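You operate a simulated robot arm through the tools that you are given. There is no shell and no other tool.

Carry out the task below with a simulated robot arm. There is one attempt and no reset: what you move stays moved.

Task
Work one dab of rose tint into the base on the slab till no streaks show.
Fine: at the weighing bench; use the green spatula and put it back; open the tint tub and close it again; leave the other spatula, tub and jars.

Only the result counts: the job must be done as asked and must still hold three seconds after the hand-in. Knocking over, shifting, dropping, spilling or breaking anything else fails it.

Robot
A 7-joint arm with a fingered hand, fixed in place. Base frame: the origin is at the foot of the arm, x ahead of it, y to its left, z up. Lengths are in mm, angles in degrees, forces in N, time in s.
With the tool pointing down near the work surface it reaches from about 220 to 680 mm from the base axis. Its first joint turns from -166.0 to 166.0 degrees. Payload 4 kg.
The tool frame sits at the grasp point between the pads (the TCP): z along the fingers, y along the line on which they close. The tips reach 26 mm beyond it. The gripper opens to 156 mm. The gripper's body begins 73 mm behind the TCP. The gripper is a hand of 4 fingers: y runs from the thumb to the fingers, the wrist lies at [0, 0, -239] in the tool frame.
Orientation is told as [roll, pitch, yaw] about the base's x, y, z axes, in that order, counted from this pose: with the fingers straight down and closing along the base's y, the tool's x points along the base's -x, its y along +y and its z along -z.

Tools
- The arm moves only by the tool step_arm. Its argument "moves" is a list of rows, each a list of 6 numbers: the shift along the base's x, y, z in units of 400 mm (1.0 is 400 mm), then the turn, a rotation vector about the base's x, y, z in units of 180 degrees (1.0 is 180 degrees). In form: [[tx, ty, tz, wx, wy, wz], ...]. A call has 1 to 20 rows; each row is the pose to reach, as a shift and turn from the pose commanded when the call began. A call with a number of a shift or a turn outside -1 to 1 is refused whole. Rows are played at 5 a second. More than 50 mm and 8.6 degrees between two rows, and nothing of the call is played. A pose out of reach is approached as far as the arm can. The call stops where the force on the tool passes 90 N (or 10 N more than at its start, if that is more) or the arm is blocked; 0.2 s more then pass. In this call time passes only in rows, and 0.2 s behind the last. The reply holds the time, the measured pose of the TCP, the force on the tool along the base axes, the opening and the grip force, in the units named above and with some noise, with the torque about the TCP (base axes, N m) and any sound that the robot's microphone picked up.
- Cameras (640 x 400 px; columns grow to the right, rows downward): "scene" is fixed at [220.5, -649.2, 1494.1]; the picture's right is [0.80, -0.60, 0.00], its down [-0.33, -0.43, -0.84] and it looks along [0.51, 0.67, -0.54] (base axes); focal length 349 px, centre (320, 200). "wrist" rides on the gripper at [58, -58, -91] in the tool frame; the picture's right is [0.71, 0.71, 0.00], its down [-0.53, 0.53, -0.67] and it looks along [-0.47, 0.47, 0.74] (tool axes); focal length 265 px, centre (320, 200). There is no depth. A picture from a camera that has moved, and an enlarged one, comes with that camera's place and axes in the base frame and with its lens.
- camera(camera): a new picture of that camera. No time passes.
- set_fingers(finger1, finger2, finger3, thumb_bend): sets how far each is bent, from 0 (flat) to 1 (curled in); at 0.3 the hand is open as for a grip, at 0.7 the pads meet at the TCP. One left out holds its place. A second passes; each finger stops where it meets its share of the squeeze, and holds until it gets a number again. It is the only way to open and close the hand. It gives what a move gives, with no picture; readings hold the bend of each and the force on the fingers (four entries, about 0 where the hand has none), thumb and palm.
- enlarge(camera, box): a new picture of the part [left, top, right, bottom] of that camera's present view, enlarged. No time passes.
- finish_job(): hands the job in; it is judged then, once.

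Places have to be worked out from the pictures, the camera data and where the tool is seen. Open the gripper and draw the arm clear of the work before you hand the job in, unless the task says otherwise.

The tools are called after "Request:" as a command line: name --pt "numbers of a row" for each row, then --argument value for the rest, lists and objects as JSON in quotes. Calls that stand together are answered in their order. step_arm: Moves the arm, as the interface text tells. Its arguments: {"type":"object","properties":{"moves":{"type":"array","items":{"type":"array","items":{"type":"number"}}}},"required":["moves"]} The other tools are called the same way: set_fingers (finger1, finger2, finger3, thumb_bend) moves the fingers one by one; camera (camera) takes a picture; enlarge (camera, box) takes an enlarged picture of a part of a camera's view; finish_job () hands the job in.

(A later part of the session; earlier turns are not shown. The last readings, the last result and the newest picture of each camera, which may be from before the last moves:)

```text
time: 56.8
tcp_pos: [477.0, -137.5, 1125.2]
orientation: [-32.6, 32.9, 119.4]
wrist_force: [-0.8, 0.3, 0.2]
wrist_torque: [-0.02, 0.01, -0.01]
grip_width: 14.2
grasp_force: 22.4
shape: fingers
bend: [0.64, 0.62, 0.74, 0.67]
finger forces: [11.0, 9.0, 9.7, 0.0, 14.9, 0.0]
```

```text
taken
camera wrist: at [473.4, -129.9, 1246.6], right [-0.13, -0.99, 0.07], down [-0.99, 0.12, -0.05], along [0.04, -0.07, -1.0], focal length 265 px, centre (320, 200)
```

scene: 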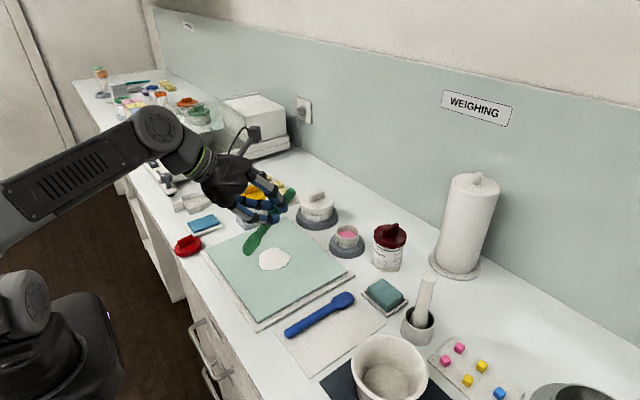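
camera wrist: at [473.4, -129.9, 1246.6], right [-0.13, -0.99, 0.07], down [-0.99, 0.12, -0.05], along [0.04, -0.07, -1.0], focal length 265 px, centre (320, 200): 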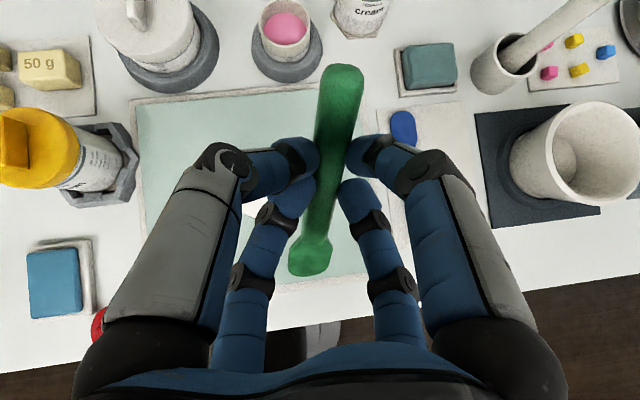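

The blade now points down and back at about 45°, and the wrist camera looks straight down, which is ideal. I'll zoom in on the blade tip and on the open tub to calibrate both.

Request:
enlarge --camera "scene" --box '[225, 175, 305, 275]'

Request:
enlarge --camera "wrist" --box '[240, 0, 340, 90]'

Request:
enlarge --camera "wrist" --box '[260, 50, 380, 290]'

```text
4.00 times, centred on (265, 225) of scene
camera zoom: at [220.5, -649.2, 1494.1], right [0.8, -0.6, 0.0], down [-0.33, -0.43, -0.84], along [0.51, 0.67, -0.54], focal length 1395 px, centre (540, 100)
```

zoom: 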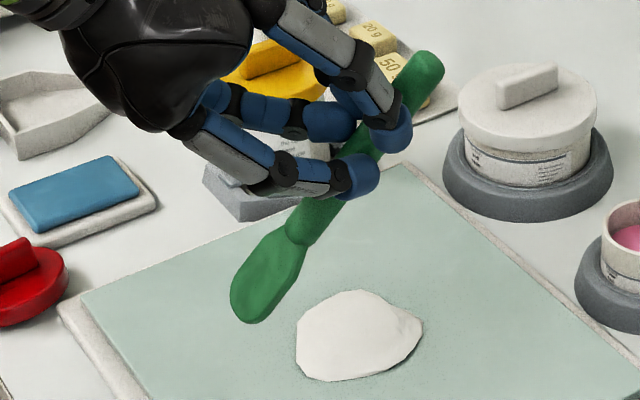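

```text
4.44 times, centred on (290, 45) of wrist
camera zoom: at [473.4, -129.9, 1246.6], right [-0.13, -0.99, 0.07], down [-0.99, 0.12, -0.05], along [0.04, -0.07, -1.0], focal length 1180 px, centre (453, 889)
```

zoom: 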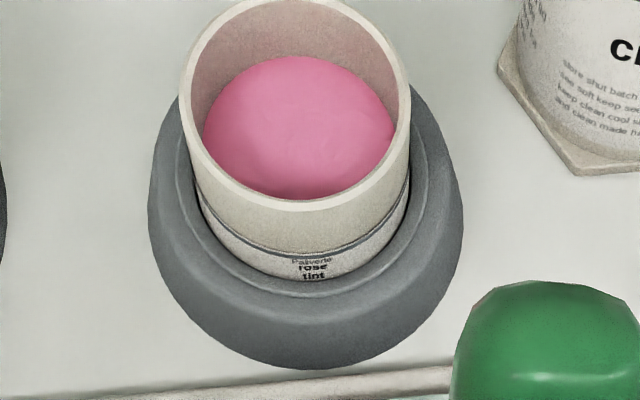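

```text
1.67 times, centred on (320, 170) of wrist
camera zoom: at [473.4, -129.9, 1246.6], right [-0.13, -0.99, 0.07], down [-0.99, 0.12, -0.05], along [0.04, -0.07, -1.0], focal length 442 px, centre (320, 250)
```

zoom: 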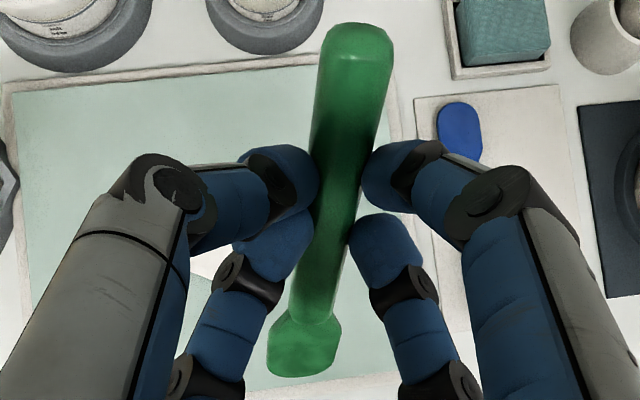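

Calibrated: tub axis at about (697, −137), rim z≈947, tint surface ≈926. A 60° tilt will clear the rim better, so I'll tilt 15° more and move the blade tip to hover about 28 mm above the rim.

Request:
step_arm --pt "0.075 0 0.02 -0.002 -0.01 0" --pt "0.15 0 0.02 -0.004 -0.02 0" --pt "0.23 -0.002 0.02 -0.006 -0.031 0" --pt "0.31 -0.004 0.01 -0.008 -0.041 0" --pt "0.39 -0.006 0 -0.01 -0.051 0" --pt "0.46 -0.008 -0.02 -0.012 -0.061 0" --pt "0.53 -0.009 -0.05 -0.014 -0.072 0" --pt "0.58 -0.01 -0.0725 -0.0159 -0.0818 0"

Request:
camera --camera "wrist"

Request:
enlarge --camera "scene" --box '[280, 150, 420, 280]'

```text
time: 58.6
tcp_pos: [708.6, -143.5, 1095.7]
orientation: [-47.8, 41.8, 110.0]
wrist_force: [-0.1, 0.0, -0.4]
wrist_torque: [0.04, 0.02, 0.01]
grip_width: 14.3
grasp_force: 22.7
shape: fingers
bend: [0.64, 0.62, 0.74, 0.67]
finger forces: [10.9, 9.0, 10.2, 0.1, 15.4, 0.0]
```

```text
taken
camera wrist: at [673.1, -129.4, 1211.1], right [-0.15, -0.99, 0.08], down [-0.94, 0.11, -0.31], along [0.29, -0.12, -0.95], focal length 265 px, centre (320, 200)
```

wrist: 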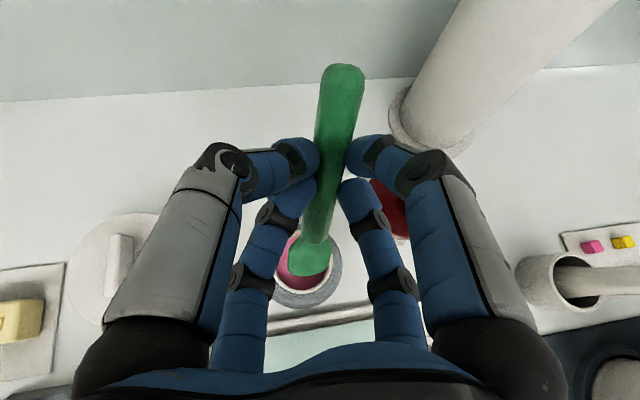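

```text
3.08 times, centred on (350, 215) of scene
camera zoom: at [220.5, -649.2, 1494.1], right [0.8, -0.6, 0.0], down [-0.33, -0.43, -0.84], along [0.51, 0.67, -0.54], focal length 1073 px, centre (228, 154)
```

zoom: 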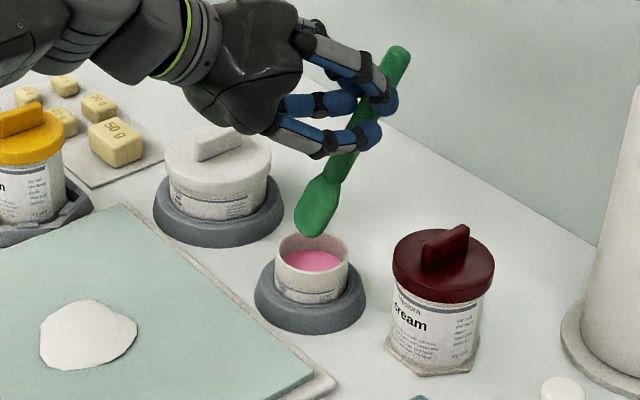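

The blade hovers right above the tub. I'll enlarge the wrist view to align the tip with the opening.

Request:
enlarge --camera "wrist" --box '[260, 200, 360, 320]'

Request:
enlarge --camera "scene" --box '[320, 195, 390, 265]'

```text
3.33 times, centred on (310, 260) of wrist
camera zoom: at [673.1, -129.4, 1211.1], right [-0.15, -0.99, 0.08], down [-0.94, 0.11, -0.31], along [0.29, -0.12, -0.95], focal length 885 px, centre (353, 0)
```

zoom: 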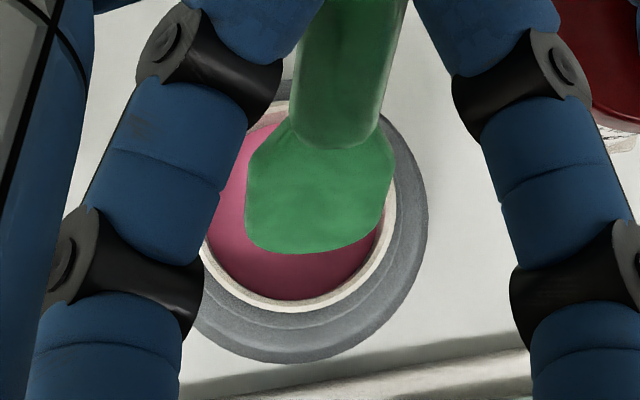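

```text
5.71 times, centred on (355, 230) of scene
camera zoom: at [220.5, -649.2, 1494.1], right [0.8, -0.6, 0.0], down [-0.33, -0.43, -0.84], along [0.51, 0.67, -0.54], focal length 1993 px, centre (120, 29)
```

zoom: 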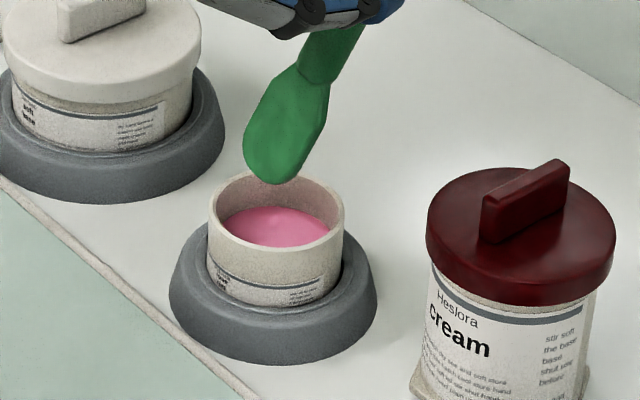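

Tip is about 16 mm robot-side of the tub axis and laterally centred; I'll shift 6 mm outward and lower 30 mm, then check again.

Request:
step_arm --pt "0.015 0.001 -0.02 0 0 0" --pt "0.015 0.001 -0.04 0 0 0" --pt "0.015 0.001 -0.06 0 0 0" --pt "0.015 0.001 -0.075 0 0 0"

Request:
enlarge --camera "wrist" --box '[260, 200, 360, 320]'

Request:
enlarge --camera "scene" --box '[320, 195, 390, 265]'

```text
time: 59.6
tcp_pos: [715.1, -141.6, 1065.0]
orientation: [-47.9, 41.8, 110.1]
wrist_force: [0.0, -0.4, -0.3]
wrist_torque: [-0.02, -0.02, 0.01]
grip_width: 14.3
grasp_force: 22.7
shape: fingers
bend: [0.64, 0.62, 0.74, 0.67]
finger forces: [11.0, 8.8, 10.2, 0.0, 15.5, 0.0]
```

```text
3.33 times, centred on (310, 260) of wrist
camera zoom: at [680.5, -127.6, 1180.7], right [-0.14, -0.99, 0.08], down [-0.94, 0.11, -0.31], along [0.29, -0.12, -0.95], focal length 885 px, centre (353, 0)
```

zoom: 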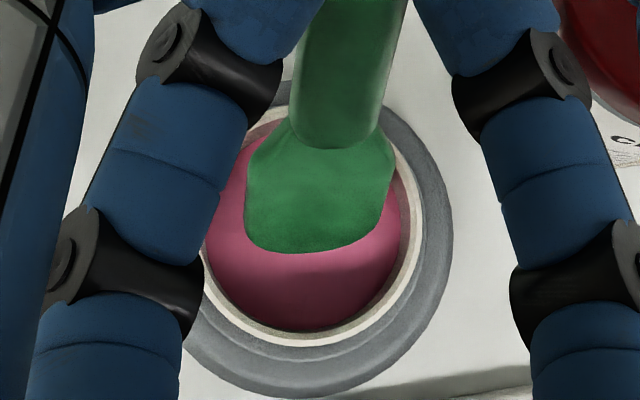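

```text
5.71 times, centred on (355, 230) of scene
camera zoom: at [220.5, -649.2, 1494.1], right [0.8, -0.6, 0.0], down [-0.33, -0.43, -0.84], along [0.51, 0.67, -0.54], focal length 1993 px, centre (120, 29)
```

zoom: 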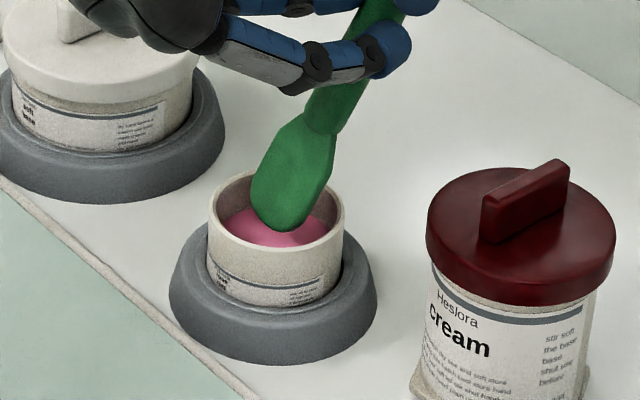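

The tip is inside the opening, just above the tint. I'll nudge 2 mm laterally and go down another 20 mm for a single shallow dip.

Request:
step_arm --pt "0 0.006 -0.015 0 0 0" --pt "0 0.006 -0.03 0 0 0" --pt "0 0.006 -0.04 0 0 0" --pt "0 0.006 -0.05 0 0 0"

Request:
enlarge --camera "wrist" --box '[260, 200, 360, 320]'

Request:
enlarge --camera "scene" --box '[320, 195, 390, 265]'

```text
time: 60.6
tcp_pos: [715.6, -139.0, 1044.9]
orientation: [-47.8, 41.8, 110.1]
wrist_force: [-0.8, 0.3, -0.3]
wrist_torque: [0.0, 0.02, 0.03]
grip_width: 14.4
grasp_force: 22.3
shape: fingers
bend: [0.64, 0.62, 0.74, 0.67]
finger forces: [11.0, 8.9, 10.3, 0.1, 15.5, 0.0]
```

```text
3.33 times, centred on (310, 260) of wrist
camera zoom: at [680.9, -125.7, 1160.9], right [-0.14, -0.99, 0.08], down [-0.94, 0.11, -0.31], along [0.29, -0.12, -0.95], focal length 885 px, centre (353, 0)
```

zoom: 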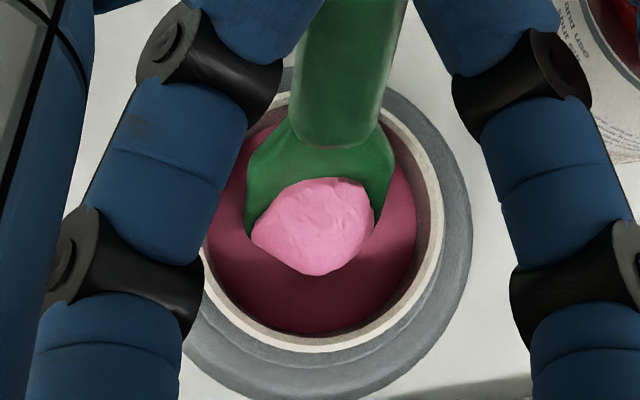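

```text
5.71 times, centred on (355, 230) of scene
camera zoom: at [220.5, -649.2, 1494.1], right [0.8, -0.6, 0.0], down [-0.33, -0.43, -0.84], along [0.51, 0.67, -0.54], focal length 1993 px, centre (120, 29)
```

zoom: 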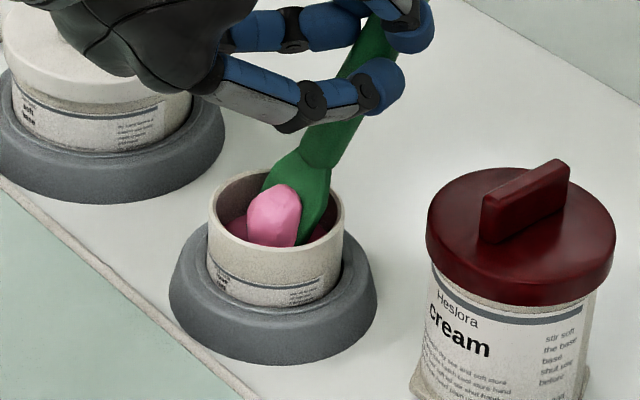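

A single dollop of rose tint now sits on the blade. I'll lift straight up out of the tub.

Request:
step_arm --pt "0 0 0.02 0 0 0" --pt "0 0 0.04 0 0 0" --pt "0 0 0.07 0 0 0" --pt "0 0 0.1 0 0 0" --pt "0 0 0.13 0 0 0" --pt "0 0 0.16 0 0 0"

Request:
camera --camera "wrist"

Request:
enlarge --camera "scene" --box '[280, 150, 420, 280]'

```text
time: 62.0
tcp_pos: [715.0, -139.5, 1109.0]
orientation: [-47.8, 41.7, 110.1]
wrist_force: [0.4, -0.1, -0.4]
wrist_torque: [0.0, -0.01, 0.0]
grip_width: 14.4
grasp_force: 23.3
shape: fingers
bend: [0.64, 0.62, 0.74, 0.67]
finger forces: [11.0, 8.8, 10.3, 0.1, 15.4, 0.0]
```

```text
taken
camera wrist: at [679.6, -125.3, 1225.9], right [-0.15, -0.99, 0.08], down [-0.94, 0.11, -0.31], along [0.29, -0.12, -0.95], focal length 265 px, centre (320, 200)
```

wrist: 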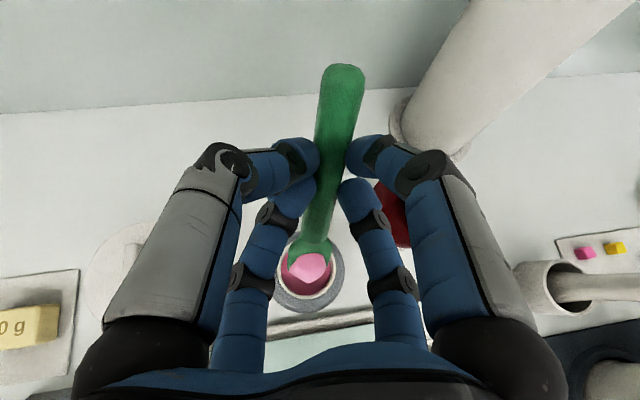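

```text
3.08 times, centred on (350, 215) of scene
camera zoom: at [220.5, -649.2, 1494.1], right [0.8, -0.6, 0.0], down [-0.33, -0.43, -0.84], along [0.51, 0.67, -0.54], focal length 1073 px, centre (228, 154)
```

zoom: 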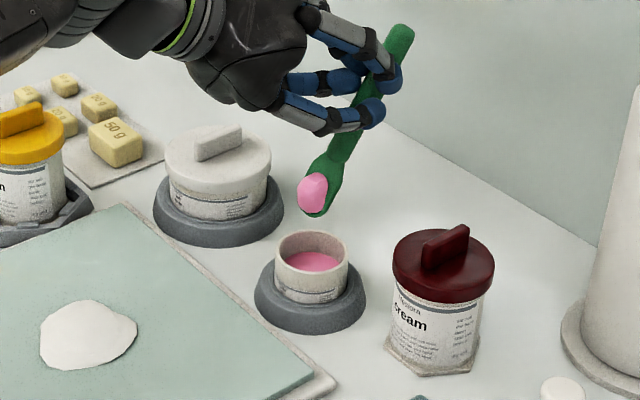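

The dab rides securely on the blade. I'll tilt back to 45° and carry it to hover about 40 mm above the base on the slab.

Request:
step_arm --pt "-0.04 0.013 0 0.002 0.01 0" --pt "-0.09 0.03 0 0.004 0.02 0" --pt "-0.14 0.045 -0.01 0.006 0.031 0" --pt "-0.19 0.06 -0.02 0.008 0.041 0" --pt "-0.24 0.075 -0.04 0.01 0.051 0" --pt "-0.29 0.09 -0.06 0.012 0.061 0" --pt "-0.33 0.105 -0.08 0.014 0.072 0" --pt "-0.3575 0.116 -0.1 0.0159 0.0818 0"

Request:
camera --camera "wrist"

Request:
enlarge --camera "scene" --box '[220, 150, 360, 290]'

```text
time: 63.8
tcp_pos: [574.1, -92.9, 1069.9]
orientation: [-32.6, 33.0, 119.6]
wrist_force: [-0.5, 0.2, -0.4]
wrist_torque: [-0.03, 0.03, 0.02]
grip_width: 14.1
grasp_force: 23.3
shape: fingers
bend: [0.64, 0.62, 0.74, 0.67]
finger forces: [11.0, 8.7, 10.4, 0.0, 15.8, 0.0]
```

```text
taken
camera wrist: at [569.2, -85.6, 1190.9], right [-0.13, -0.99, 0.07], down [-0.99, 0.12, -0.05], along [0.04, -0.07, -1.0], focal length 265 px, centre (320, 200)
```

wrist: 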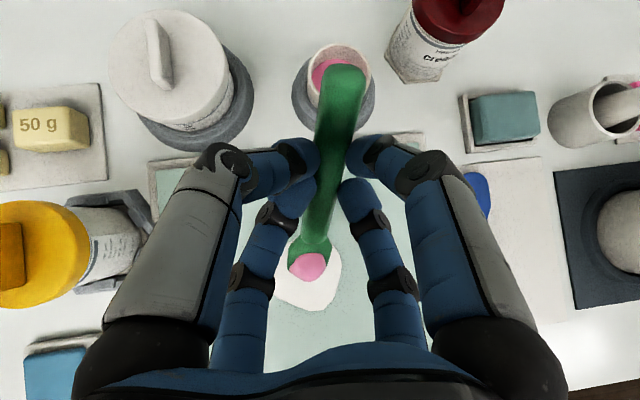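

```text
2.86 times, centred on (290, 220) of scene
camera zoom: at [220.5, -649.2, 1494.1], right [0.8, -0.6, 0.0], down [-0.33, -0.43, -0.84], along [0.51, 0.67, -0.54], focal length 997 px, centre (406, 143)
```

zoom: 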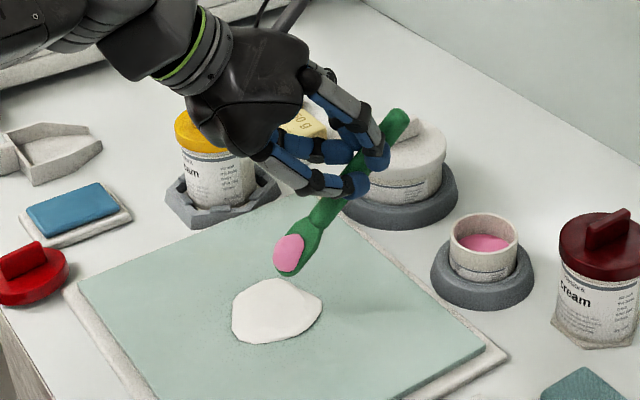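

Tip is at about (511, −83, 962), right above the base's centre. Lowering 34 mm, then I'll approach slowly.

Request:
step_arm --pt "0 0 -0.03 0 0 0" --pt "0 0 -0.055 0 0 0" --pt "0 0 -0.075 0 0 0" --pt "0 0 -0.085 0 0 0"

Request:
enlarge --camera "wrist" --box '[260, 220, 360, 330]'

Request:
enlarge --camera "scene" --box '[235, 200, 335, 290]'

```text
time: 64.8
tcp_pos: [573.4, -91.9, 1037.2]
orientation: [-32.6, 32.8, 119.5]
wrist_force: [-1.1, 0.4, 0.4]
wrist_torque: [-0.02, 0.0, 0.02]
grip_width: 14.2
grasp_force: 23.1
shape: fingers
bend: [0.64, 0.62, 0.74, 0.67]
finger forces: [11.2, 8.7, 10.5, 0.1, 15.7, 0.1]
```

```text
3.64 times, centred on (310, 275) of wrist
camera zoom: at [568.5, -85.3, 1157.6], right [-0.13, -0.99, 0.07], down [-0.99, 0.12, -0.05], along [0.04, -0.07, -1.0], focal length 965 px, centre (356, -73)
```

zoom: 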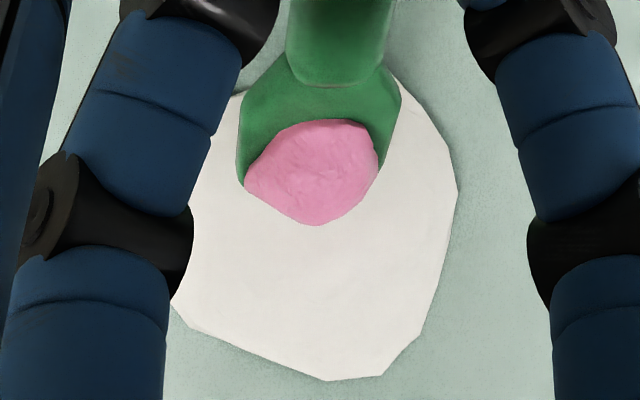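

```text
4.44 times, centred on (285, 245) of scene
camera zoom: at [220.5, -649.2, 1494.1], right [0.8, -0.6, 0.0], down [-0.33, -0.43, -0.84], along [0.51, 0.67, -0.54], focal length 1550 px, centre (476, 0)
```

zoom: 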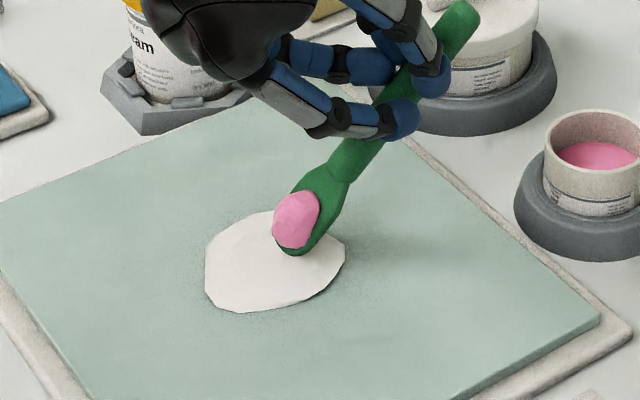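

About 10 mm above the base now. Lowering in small steps to touch the dab in.

Request:
step_arm --pt "0 0 -0.006 0 0 0" --pt "0 0 -0.012 0 0 0" --pt "0 0 -0.018 0 0 0" --pt "0 0 -0.024 0 0 0"

Request:
enlarge --camera "wrist" --box '[260, 220, 360, 330]'

Request:
enlarge --camera "scene" --box '[235, 200, 335, 290]'

```text
time: 65.8
tcp_pos: [573.4, -92.1, 1026.6]
orientation: [-32.5, 33.0, 119.4]
wrist_force: [0.4, 0.1, 1.5]
wrist_torque: [-0.04, 0.06, 0.01]
grip_width: 14.7
grasp_force: 22.9
shape: fingers
bend: [0.64, 0.62, 0.74, 0.67]
finger forces: [10.4, 8.9, 11.8, 0.1, 14.7, 0.1]
```

```text
3.64 times, centred on (310, 275) of wrist
camera zoom: at [568.7, -85.4, 1148.1], right [-0.13, -0.99, 0.07], down [-0.99, 0.12, -0.05], along [0.04, -0.07, -1.0], focal length 965 px, centre (356, -73)
```

zoom: 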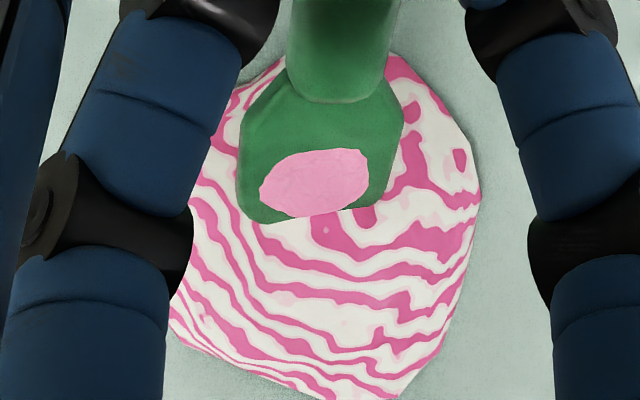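

```text
4.44 times, centred on (285, 245) of scene
camera zoom: at [220.5, -649.2, 1494.1], right [0.8, -0.6, 0.0], down [-0.33, -0.43, -0.84], along [0.51, 0.67, -0.54], focal length 1550 px, centre (476, 0)
```

zoom: 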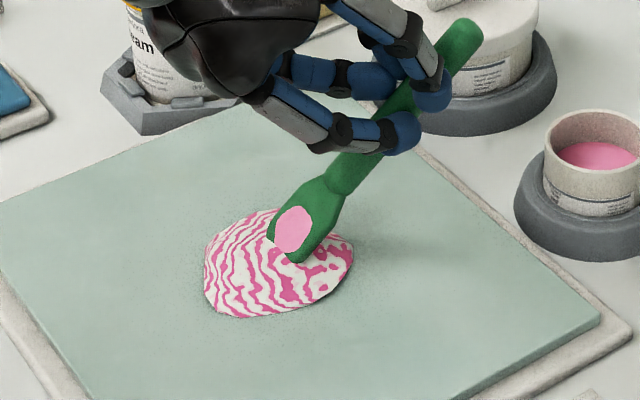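

The dab has gone in and the base now shows pink streaks. I'll stir with gentle circles of about 18 mm radius, keeping the blade in the base.

Request:
step_arm --pt "0.02 0 0 0 0 0" --pt "0.04 0.01 0 0 0 0" --pt "0.03 0.035 0 0 0 0" --pt "0 0.045 0 0 0 0" --pt "-0.03 0.035 0 0 0 0" --pt "-0.045 0 0 0 0 0" --pt "-0.03 -0.035 0 0 0 0" --pt "0 -0.045 0 0 0 0" --pt "0.03 -0.035 0 0 0 0" --pt "0.045 0 0 0 0 0" --pt "0.03 0.035 0 0 0 0" --pt "0 0.045 0 0 0 0" --pt "-0.03 0.035 0 0 0 0" --pt "-0.045 0 0 0 0 0" --pt "-0.03 -0.035 0 0 0 0" --pt "0 -0.045 0 0 0 0" --pt "0.03 -0.035 0 0 0 0" --pt "0.04 0 0 0 0 0" --pt "0.02 0 0 0 0 0" --pt "0 0 0 0 0 0"

Request:
enlarge --camera "wrist" --box '[260, 220, 360, 330]'

Request:
enlarge --camera "scene" --box '[235, 200, 335, 290]'

```text
time: 70.0
tcp_pos: [573.0, -92.7, 1026.9]
orientation: [-32.5, 32.8, 119.4]
wrist_force: [-0.1, 0.3, 0.4]
wrist_torque: [-0.02, 0.01, 0.03]
grip_width: 14.3
grasp_force: 23.6
shape: fingers
bend: [0.64, 0.62, 0.74, 0.67]
finger forces: [10.5, 8.8, 11.8, 0.0, 15.4, 0.0]
```

```text
3.64 times, centred on (310, 275) of wrist
camera zoom: at [568.9, -85.8, 1147.7], right [-0.13, -0.99, 0.07], down [-0.99, 0.12, -0.05], along [0.04, -0.07, -1.0], focal length 965 px, centre (356, -73)
```

zoom: 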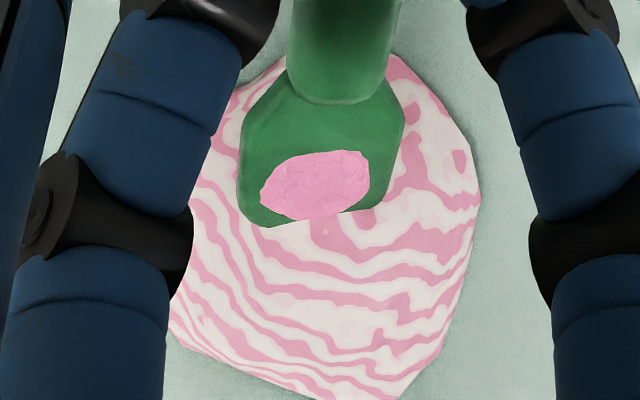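

```text
4.44 times, centred on (285, 245) of scene
camera zoom: at [220.5, -649.2, 1494.1], right [0.8, -0.6, 0.0], down [-0.33, -0.43, -0.84], along [0.51, 0.67, -0.54], focal length 1550 px, centre (476, 0)
```

zoom: 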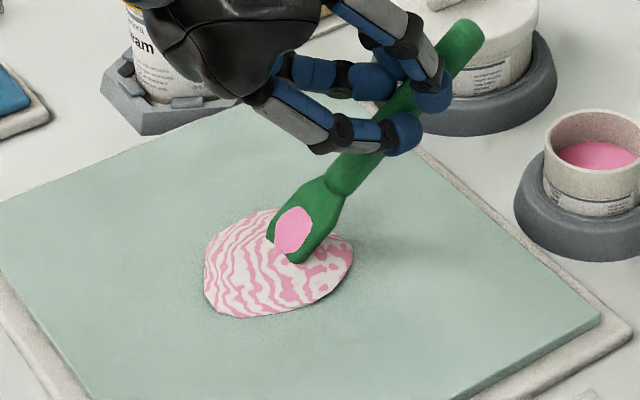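

The streaks are fading with stirring. Continuing with more circles.

Request:
step_arm --pt "0.045 0 0 0 0 0" --pt "0.03 0.035 0 0 0 0" --pt "0 0.045 0 0 0 0" --pt "-0.03 0.035 0 0 0 0" --pt "-0.045 0 0 0 0 0" --pt "-0.03 -0.035 0 0 0 0" --pt "0 -0.045 0 0 0 0" --pt "0.03 -0.035 0 0 0 0" --pt "0.045 0 0 0 0 0" --pt "0.03 0.035 0 0 0 0" --pt "0 0.045 0 0 0 0" --pt "-0.03 0.035 0 0 0 0" --pt "-0.045 0 0 0 0 0" --pt "-0.03 -0.035 0 0 0 0" --pt "0 -0.045 0 0 0 0" --pt "0.03 -0.035 0 0 0 0" --pt "0.045 0 0 0 0 0" --pt "0.03 0.035 0 0 0 0" --pt "0 0.03 0 0 0 0" --pt "0 0 0 0 0 0"

Request:
step_arm --pt "-0.045 0 0 0 0 0" --pt "-0.03 0.035 0 0 0 0" --pt "0 0.045 0 0 0 0" --pt "0.03 0.035 0 0 0 0" --pt "0.045 0 0 0 0 0" --pt "0.03 -0.035 0 0 0 0" --pt "0 -0.045 0 0 0 0" --pt "-0.03 -0.035 0 0 0 0" --pt "-0.045 0 0 0 0 0" --pt "-0.03 0.035 0 0 0 0" --pt "0 0.045 0 0 0 0" --pt "0.03 0.035 0 0 0 0" --pt "0.045 0 0 0 0 0" --pt "0.03 -0.035 0 0 0 0" --pt "0 -0.045 0 0 0 0" --pt "-0.03 -0.035 0 0 0 0" --pt "-0.045 0 0 0 0 0" --pt "-0.03 0.035 0 0 0 0" --pt "0 0.03 0 0 0 0" --pt "0 0 0 0 0 0"

Request:
enlarge --camera "wrist" --box '[260, 220, 360, 330]'

Request:
enlarge --camera "scene" --box '[235, 200, 335, 290]'

```text
time: 74.2
tcp_pos: [572.6, -92.5, 1025.3]
orientation: [-32.4, 33.0, 119.3]
wrist_force: [0.0, -0.1, 0.0]
wrist_torque: [0.0, 0.01, -0.01]
grip_width: 14.1
grasp_force: 23.6
shape: fingers
bend: [0.64, 0.62, 0.74, 0.67]
finger forces: [10.5, 8.5, 12.2, 0.1, 15.8, 0.0]
```

```text
time: 78.4
tcp_pos: [571.6, -91.8, 1025.8]
orientation: [-32.6, 33.0, 119.5]
wrist_force: [0.4, 0.3, 0.2]
wrist_torque: [0.03, -0.01, 0.02]
grip_width: 14.2
grasp_force: 23.7
shape: fingers
bend: [0.64, 0.62, 0.74, 0.67]
finger forces: [10.5, 8.5, 12.2, 0.1, 16.3, 0.0]
```

```text
3.64 times, centred on (310, 275) of wrist
camera zoom: at [568.1, -84.8, 1148.3], right [-0.13, -0.99, 0.07], down [-0.99, 0.12, -0.05], along [0.04, -0.07, -1.0], focal length 965 px, centre (356, -73)
```

zoom: 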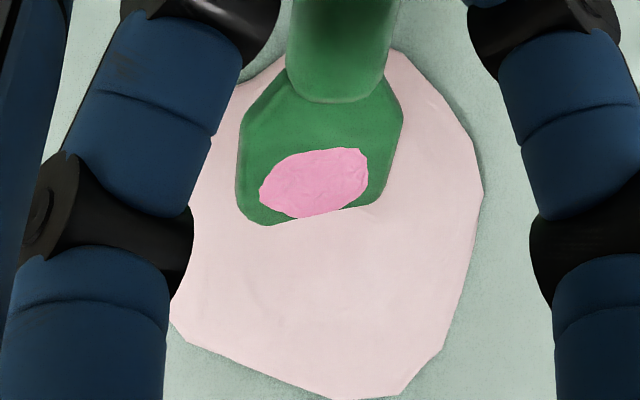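

```text
4.44 times, centred on (285, 245) of scene
camera zoom: at [220.5, -649.2, 1494.1], right [0.8, -0.6, 0.0], down [-0.33, -0.43, -0.84], along [0.51, 0.67, -0.54], focal length 1550 px, centre (476, 0)
```

zoom: 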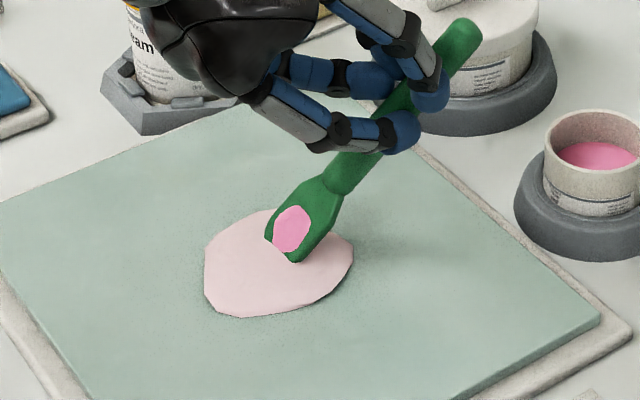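

The base looks an even pale pink. I'll check at high zoom for any remaining streaks.

Request:
enlarge --camera "wrist" --box '[285, 270, 340, 330]'

Request:
enlarge --camera "scene" --box '[255, 240, 325, 280]'

```text
6.67 times, centred on (312, 300) of wrist
camera zoom: at [568.1, -84.8, 1148.3], right [-0.13, -0.99, 0.07], down [-0.99, 0.12, -0.05], along [0.04, -0.07, -1.0], focal length 1769 px, centre (370, -467)
```

zoom: 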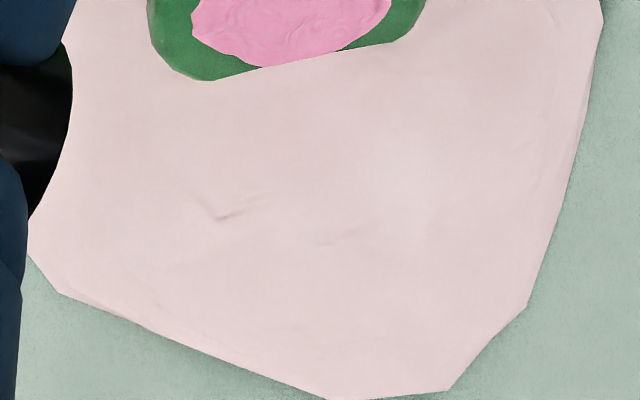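

```text
9.14 times, centred on (290, 260) of scene
camera zoom: at [220.5, -649.2, 1494.1], right [0.8, -0.6, 0.0], down [-0.33, -0.43, -0.84], along [0.51, 0.67, -0.54], focal length 3190 px, centre (594, -349)
```

zoom: 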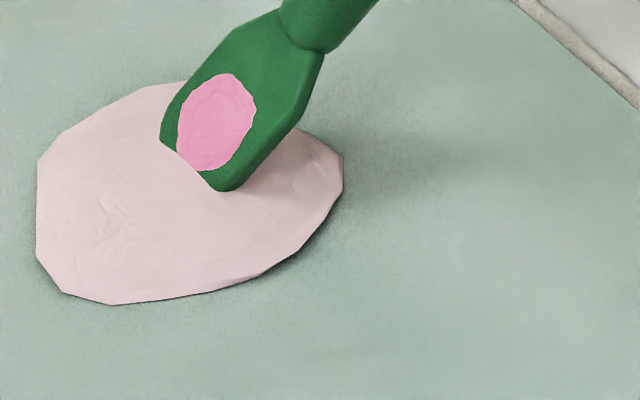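

No streaks visible. One more short circle for margin, then I'll lift the blade away.

Request:
step_arm --pt "0.045 0 0 0 0 0" --pt "0.03 0.035 0 0 0 0" --pt "0 0.045 0 0 0 0" --pt "-0.03 0.035 0 0 0 0" --pt "-0.045 0 0 0 0 0" --pt "-0.03 -0.035 0 0 0 0" --pt "0 -0.045 0 0 0 0" --pt "0.03 -0.035 0 0 0 0" --pt "0.02 0 0 0 0 0" --pt "0 0 0 0 0 0" --pt "0 0 0.03 0 0 0" --pt "0 0 0.07 0 0 0" --pt "-0.05 0 0.12 0 0 0" --pt "-0.1 0 0.18 0 0 0" --pt "-0.15 -0.02 0.24 0 0 0" --pt "-0.2 -0.04 0.28 0 0 0"

Request:
camera --camera "scene"

Request:
enlarge --camera "scene" --box '[235, 200, 335, 290]'

```text
time: 81.8
tcp_pos: [492.5, -109.2, 1138.5]
orientation: [-32.5, 33.0, 119.4]
wrist_force: [-0.5, 0.4, 0.7]
wrist_torque: [0.02, -0.01, 0.02]
grip_width: 14.0
grasp_force: 23.3
shape: fingers
bend: [0.64, 0.62, 0.74, 0.67]
finger forces: [10.4, 8.4, 12.5, 0.1, 16.5, 0.0]
```

```text
taken
```

scene: 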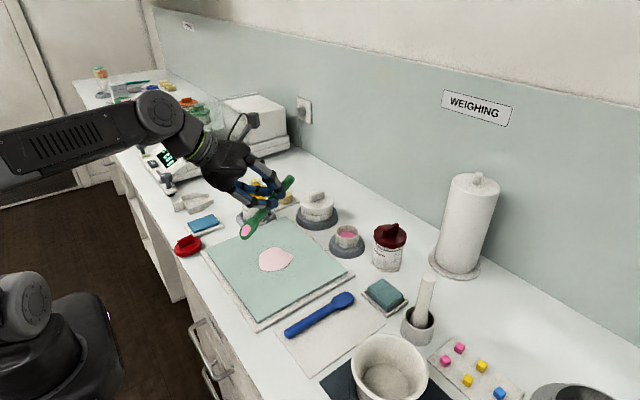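

```text
4.44 times, centred on (285, 245) of scene
camera zoom: at [220.5, -649.2, 1494.1], right [0.8, -0.6, 0.0], down [-0.33, -0.43, -0.84], along [0.51, 0.67, -0.54], focal length 1550 px, centre (476, 0)
```

zoom: 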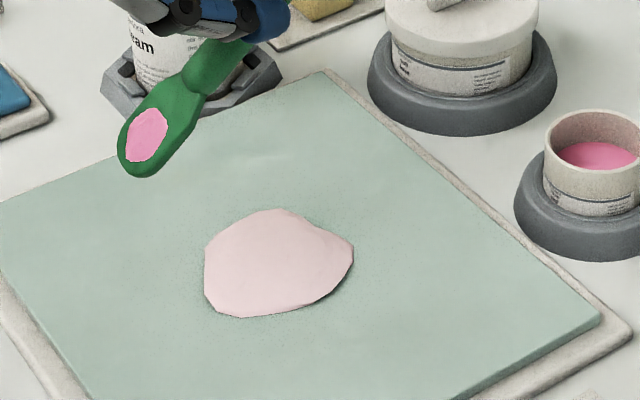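

Base is evenly tinted. Now I'll undo the tilt and yaw back so the spatula can go home.

Request:
step_arm --pt "0 0 0 0.0085 0.0436 0" --pt "0 0 0 0.017 0.0873 0" --pt "0 0 0 0.0255 0.1309 0" --pt "0 0 0 0.034 0.1746 0" --pt "0 0 0 0.0424 0.2182 0" --pt "0 0 0 0.0477 0.2455 0"

Request:
step_arm --pt "0 0 0 0 0 -0.045" --pt "0 0 0 0 0 -0.09" --pt "0 0 0 0 0 -0.135" --pt "0 0 0 0 0 -0.18" --pt "0 0 0 0 0 -0.225" --pt "0 0 0 0 0 -0.27" --pt "0 0 0 0 0 -0.315" --pt "0 0 0 0 0 -0.36" --pt "0 0 0 0 0 -0.405" --pt "0 0 0 0 0 -0.45" --pt "0 0 0 0 0 -0.495" --pt "0 0 0 0 0 -0.54"

Request:
step_arm --pt "0 0 0 0 0 -0.045" --pt "0 0 0 0 0 -0.09" --pt "0 0 0 0 0 -0.135" --pt "0 0 0 0 0 -0.18" --pt "0 0 0 0 0 -0.225" --pt "0 0 0 0 0 -0.27" --pt "0 0 0 0 0 -0.315" --pt "0 0 0 0 0 -0.36" --pt "0 0 0 0 0 -0.398"

Request:
camera --camera "wrist"

```text
time: 83.2
tcp_pos: [491.5, -109.3, 1137.5]
orientation: [0.2, -0.2, 129.2]
wrist_force: [0.2, 0.7, -0.1]
wrist_torque: [-0.02, 0.02, 0.01]
grip_width: 13.5
grasp_force: 23.0
shape: fingers
bend: [0.64, 0.62, 0.74, 0.67]
finger forces: [9.9, 8.1, 12.9, 0.0, 16.2, 0.0]
```

```text
time: 85.8
tcp_pos: [493.6, -108.6, 1137.6]
orientation: [0.0, -0.1, 31.9]
wrist_force: [0.0, -0.1, 0.2]
wrist_torque: [0.0, 0.03, 0.0]
grip_width: 13.7
grasp_force: 23.2
shape: fingers
bend: [0.64, 0.62, 0.74, 0.67]
finger forces: [9.4, 7.7, 13.2, 0.0, 16.0, 0.0]
```

```text
time: 87.8
tcp_pos: [492.9, -108.8, 1137.6]
orientation: [0.0, 0.1, -39.7]
wrist_force: [-1.1, -0.1, -0.4]
wrist_torque: [0.0, 0.0, 0.04]
grip_width: 13.1
grasp_force: 22.7
shape: fingers
bend: [0.64, 0.62, 0.74, 0.67]
finger forces: [9.0, 7.4, 13.2, 0.0, 16.1, 0.1]
```

```text
taken
camera wrist: at [411.9, -117.4, 1229.1], right [-0.09, 1.0, 0.0], down [0.74, 0.07, 0.67], along [0.67, 0.06, -0.74], focal length 265 px, centre (320, 200)
```

wrist: 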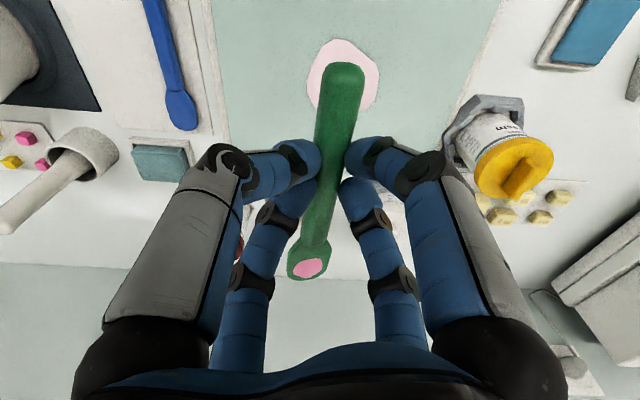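

The spatula crept to about −7.5° relative to the hand, so I'll correct the yaw by 2° and move over its place on the mat, still high.

Request:
step_arm --pt "-0.004 -0.08 -0.02 0 0 0.002" --pt "-0.009 -0.17 -0.04 0 0 0.004" --pt "-0.014 -0.26 -0.07 0 0 0.006" --pt "-0.02 -0.35 -0.1 0 0 0.008" --pt "-0.027 -0.43 -0.13 0 0 0.01" --pt "-0.035 -0.51 -0.17 0 0 0.012" --pt "-0.04 -0.56 -0.21 0 0 0.0125" --pt "-0.041 -0.579 -0.25 0 0 0.0125"

Request:
camera --camera "wrist"

Request:
enlarge --camera "scene" --box '[260, 220, 440, 400]'

```text
time: 89.6
tcp_pos: [477.2, -340.6, 1036.9]
orientation: [0.1, -0.1, -37.3]
wrist_force: [-0.4, -0.1, -0.6]
wrist_torque: [0.01, 0.04, 0.01]
grip_width: 9.5
grasp_force: 11.1
shape: fingers
bend: [0.65, 0.64, 0.75, 0.72]
finger forces: [13.3, 9.3, 0.0, 0.0, 0.0, 0.1]
```

```text
taken
camera wrist: at [395.9, -352.5, 1128.8], right [-0.13, 0.99, 0.0], down [0.74, 0.1, 0.67], along [0.66, 0.09, -0.74], focal length 265 px, centre (320, 200)
```

wrist: 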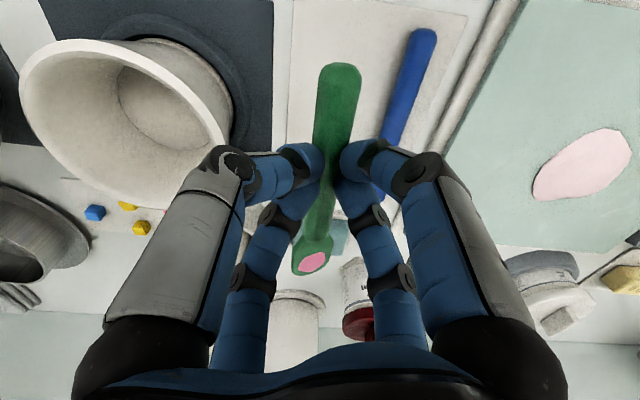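

```text
2.22 times, centred on (350, 310) of scene
camera zoom: at [220.5, -649.2, 1494.1], right [0.8, -0.6, 0.0], down [-0.33, -0.43, -0.84], along [0.51, 0.67, -0.54], focal length 775 px, centre (253, -44)
```

zoom: 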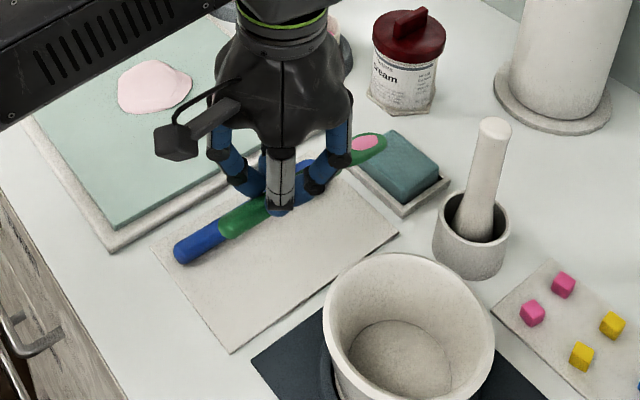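

Warning sign: thumb and finger3 forces dropped to zero, so the grip is slipping. The spatula is already nearly over its place, so I'll bring it down at once to just above the mat.

Request:
step_arm --pt "0 -0.002 -0.07 0 0 0" --pt "0 -0.005 -0.14 0 0 0" --pt "0 -0.0075 -0.19 0 0 0" --pt "0 -0.0075 -0.21 0 0 0"

Request:
camera --camera "wrist"

Request:
enlarge --camera "scene" --box '[260, 220, 440, 400]'

```text
time: 90.6
tcp_pos: [477.8, -342.9, 952.5]
orientation: [0.0, -0.1, -37.4]
wrist_force: [-0.1, 0.4, -0.7]
wrist_torque: [-0.02, 0.02, 0.02]
grip_width: 9.4
grasp_force: 10.1
shape: fingers
bend: [0.65, 0.64, 0.75, 0.72]
finger forces: [11.0, 8.7, 0.0, 0.0, 0.0, 0.0]
```

```text
taken
camera wrist: at [396.7, -355.5, 1043.5], right [-0.13, 0.99, 0.0], down [0.74, 0.1, 0.67], along [0.66, 0.09, -0.74], focal length 265 px, centre (320, 200)
```

wrist: 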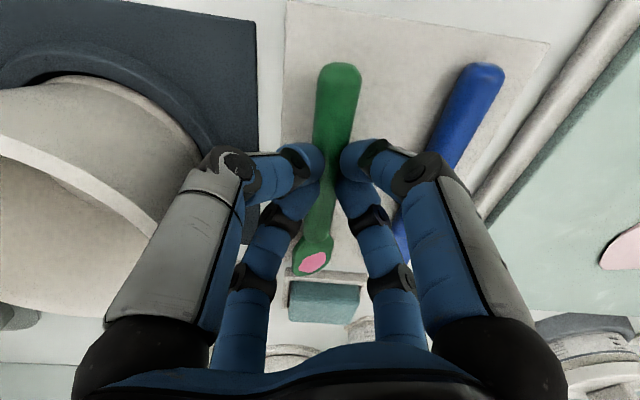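

```text
2.22 times, centred on (350, 310) of scene
camera zoom: at [220.5, -649.2, 1494.1], right [0.8, -0.6, 0.0], down [-0.33, -0.43, -0.84], along [0.51, 0.67, -0.54], focal length 775 px, centre (253, -44)
```

zoom: 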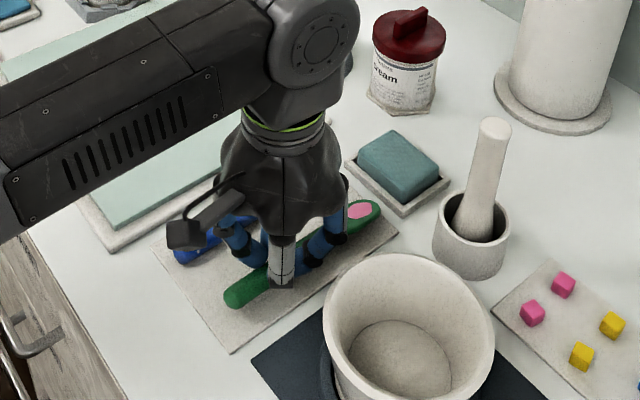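

Still held and almost down. Lowering the last millimetres with force watch.

Request:
step_arm --pt "0 0 -0.005 0 0 0" --pt "0 0 -0.01 0 0 0" --pt "0 0 -0.015 0 0 0"

Request:
enlarge --camera "scene" --box '[290, 260, 390, 380]'

```text
time: 91.4
tcp_pos: [476.1, -342.5, 946.8]
orientation: [0.0, -0.1, -37.2]
wrist_force: [0.4, -0.5, 5.0]
wrist_torque: [0.01, -0.06, -0.02]
grip_width: 9.5
grasp_force: 19.0
shape: fingers
bend: [0.65, 0.64, 0.75, 0.72]
finger forces: [9.8, 8.8, 19.2, 0.1, 0.1, 0.1]
```

```text
3.33 times, centred on (340, 320) of scene
camera zoom: at [220.5, -649.2, 1494.1], right [0.8, -0.6, 0.0], down [-0.33, -0.43, -0.84], along [0.51, 0.67, -0.54], focal length 1163 px, centre (253, -200)
```

zoom: 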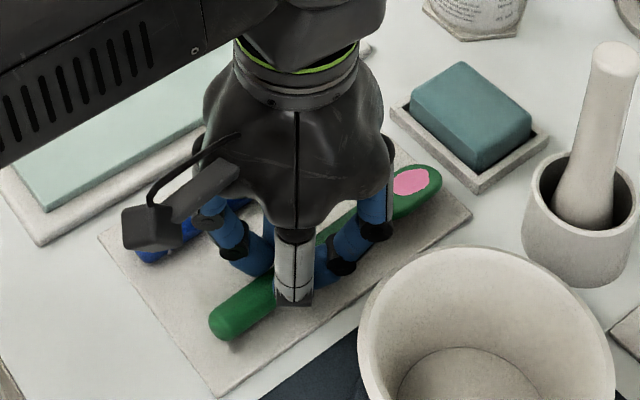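

Touching down at 5 N, with the spatula's ends within a few millimetres of their original picture positions. One more millimetre, then release gently.

Request:
step_arm --pt "0 0 -0.004 0 0 0"

Request:
set_fingers --finger1 0.62 --finger2 0.62 --finger3 0.66 --thumb_bend 0.64

Request:
camera --camera "wrist"

Request:
enlarge --camera "scene" --box '[290, 260, 390, 380]'

```text
time: 91.8
tcp_pos: [476.9, -343.2, 946.4]
orientation: [0.0, -0.2, -37.4]
wrist_force: [-0.1, -2.0, 15.3]
wrist_torque: [0.07, -0.01, -0.01]
grip_width: 9.4
grasp_force: 20.8
shape: fingers
bend: [0.65, 0.64, 0.75, 0.72]
finger forces: [9.4, 11.2, 20.6, 0.1, 0.1, 0.0]
```

```text
time: 92.8
tcp_pos: [477.5, -342.1, 945.3]
orientation: [0.1, 0.0, -37.3]
wrist_force: [1.5, 2.9, 11.4]
wrist_torque: [0.15, -0.01, -0.05]
grip_width: 16.1
grasp_force: 6.2
shape: fingers
bend: [0.64, 0.64, 0.66, 0.64]
finger forces: [5.9, 4.9, 2.1, 0.0, 0.0, 0.0]
```

```text
taken
camera wrist: at [396.2, -355.1, 1036.6], right [-0.13, 0.99, 0.0], down [0.74, 0.1, 0.67], along [0.66, 0.09, -0.74], focal length 265 px, centre (320, 200)
```

wrist: 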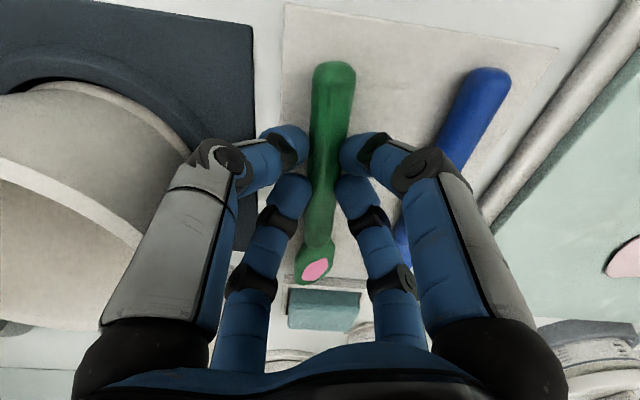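

```text
3.33 times, centred on (340, 320) of scene
camera zoom: at [220.5, -649.2, 1494.1], right [0.8, -0.6, 0.0], down [-0.33, -0.43, -0.84], along [0.51, 0.67, -0.54], focal length 1163 px, centre (253, -200)
```

zoom: 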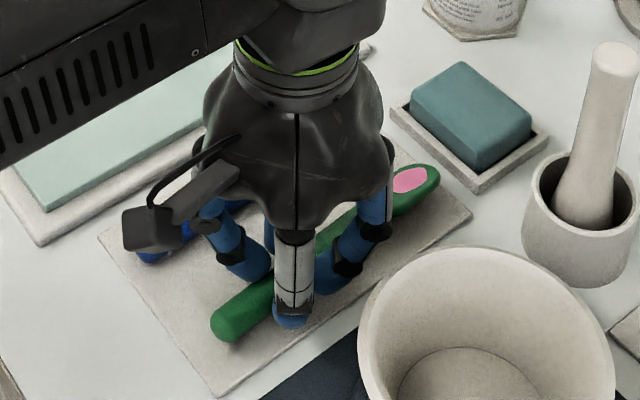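

Thumb and finger3 are free. The blade seems rolled a bit, so I'll raise slightly and open wider so it can settle flat.

Request:
step_arm --pt "0 0 0.005 0 0 0"

Request:
set_fingers --finger1 0.55 --finger2 0.55 --finger3 0.57 --thumb_bend 0.57

Request:
camera --camera "wrist"

Request:
enlarge --camera "scene" --box '[290, 260, 390, 380]'

```text
time: 93.2
tcp_pos: [476.3, -343.3, 946.5]
orientation: [0.0, 0.0, -37.3]
wrist_force: [0.9, 0.8, 2.1]
wrist_torque: [0.03, 0.02, -0.05]
grip_width: 15.8
grasp_force: 2.2
shape: fingers
bend: [0.63, 0.63, 0.65, 0.64]
finger forces: [2.0, 1.1, 1.2, 0.0, 0.1, 0.0]
```

```text
time: 94.2
tcp_pos: [477.4, -343.7, 947.8]
orientation: [0.0, -0.2, -37.2]
wrist_force: [-0.6, 0.3, -0.2]
wrist_torque: [0.01, 0.0, -0.03]
grip_width: 35.0
grasp_force: 0.1
shape: fingers
bend: [0.55, 0.55, 0.56, 0.56]
finger forces: [0.1, 0.1, 0.0, 0.0, 0.0, 0.1]
```

```text
taken
camera wrist: at [396.2, -355.4, 1038.6], right [-0.13, 0.99, 0.0], down [0.74, 0.1, 0.67], along [0.66, 0.09, -0.74], focal length 265 px, centre (320, 200)
```

wrist: 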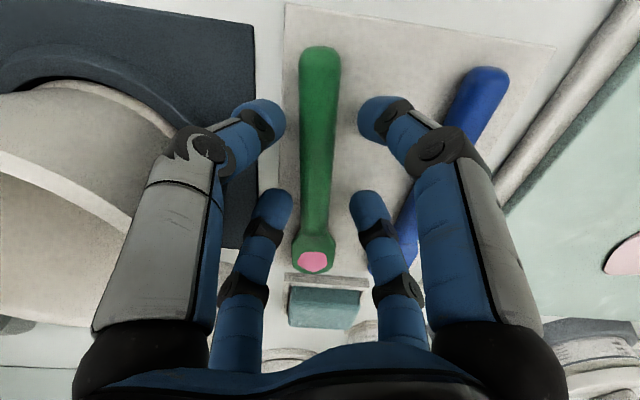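

```text
3.33 times, centred on (340, 320) of scene
camera zoom: at [220.5, -649.2, 1494.1], right [0.8, -0.6, 0.0], down [-0.33, -0.43, -0.84], along [0.51, 0.67, -0.54], focal length 1163 px, centre (253, -200)
```

zoom: 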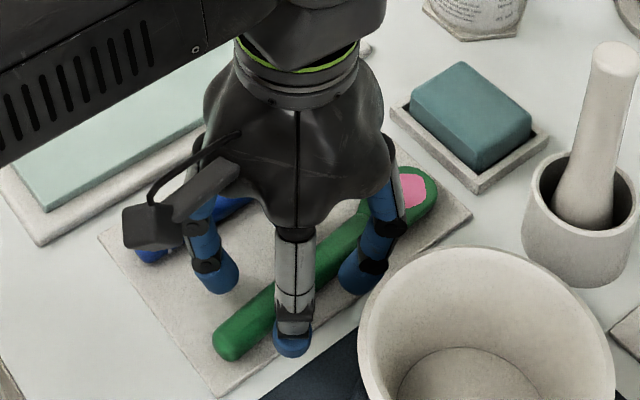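

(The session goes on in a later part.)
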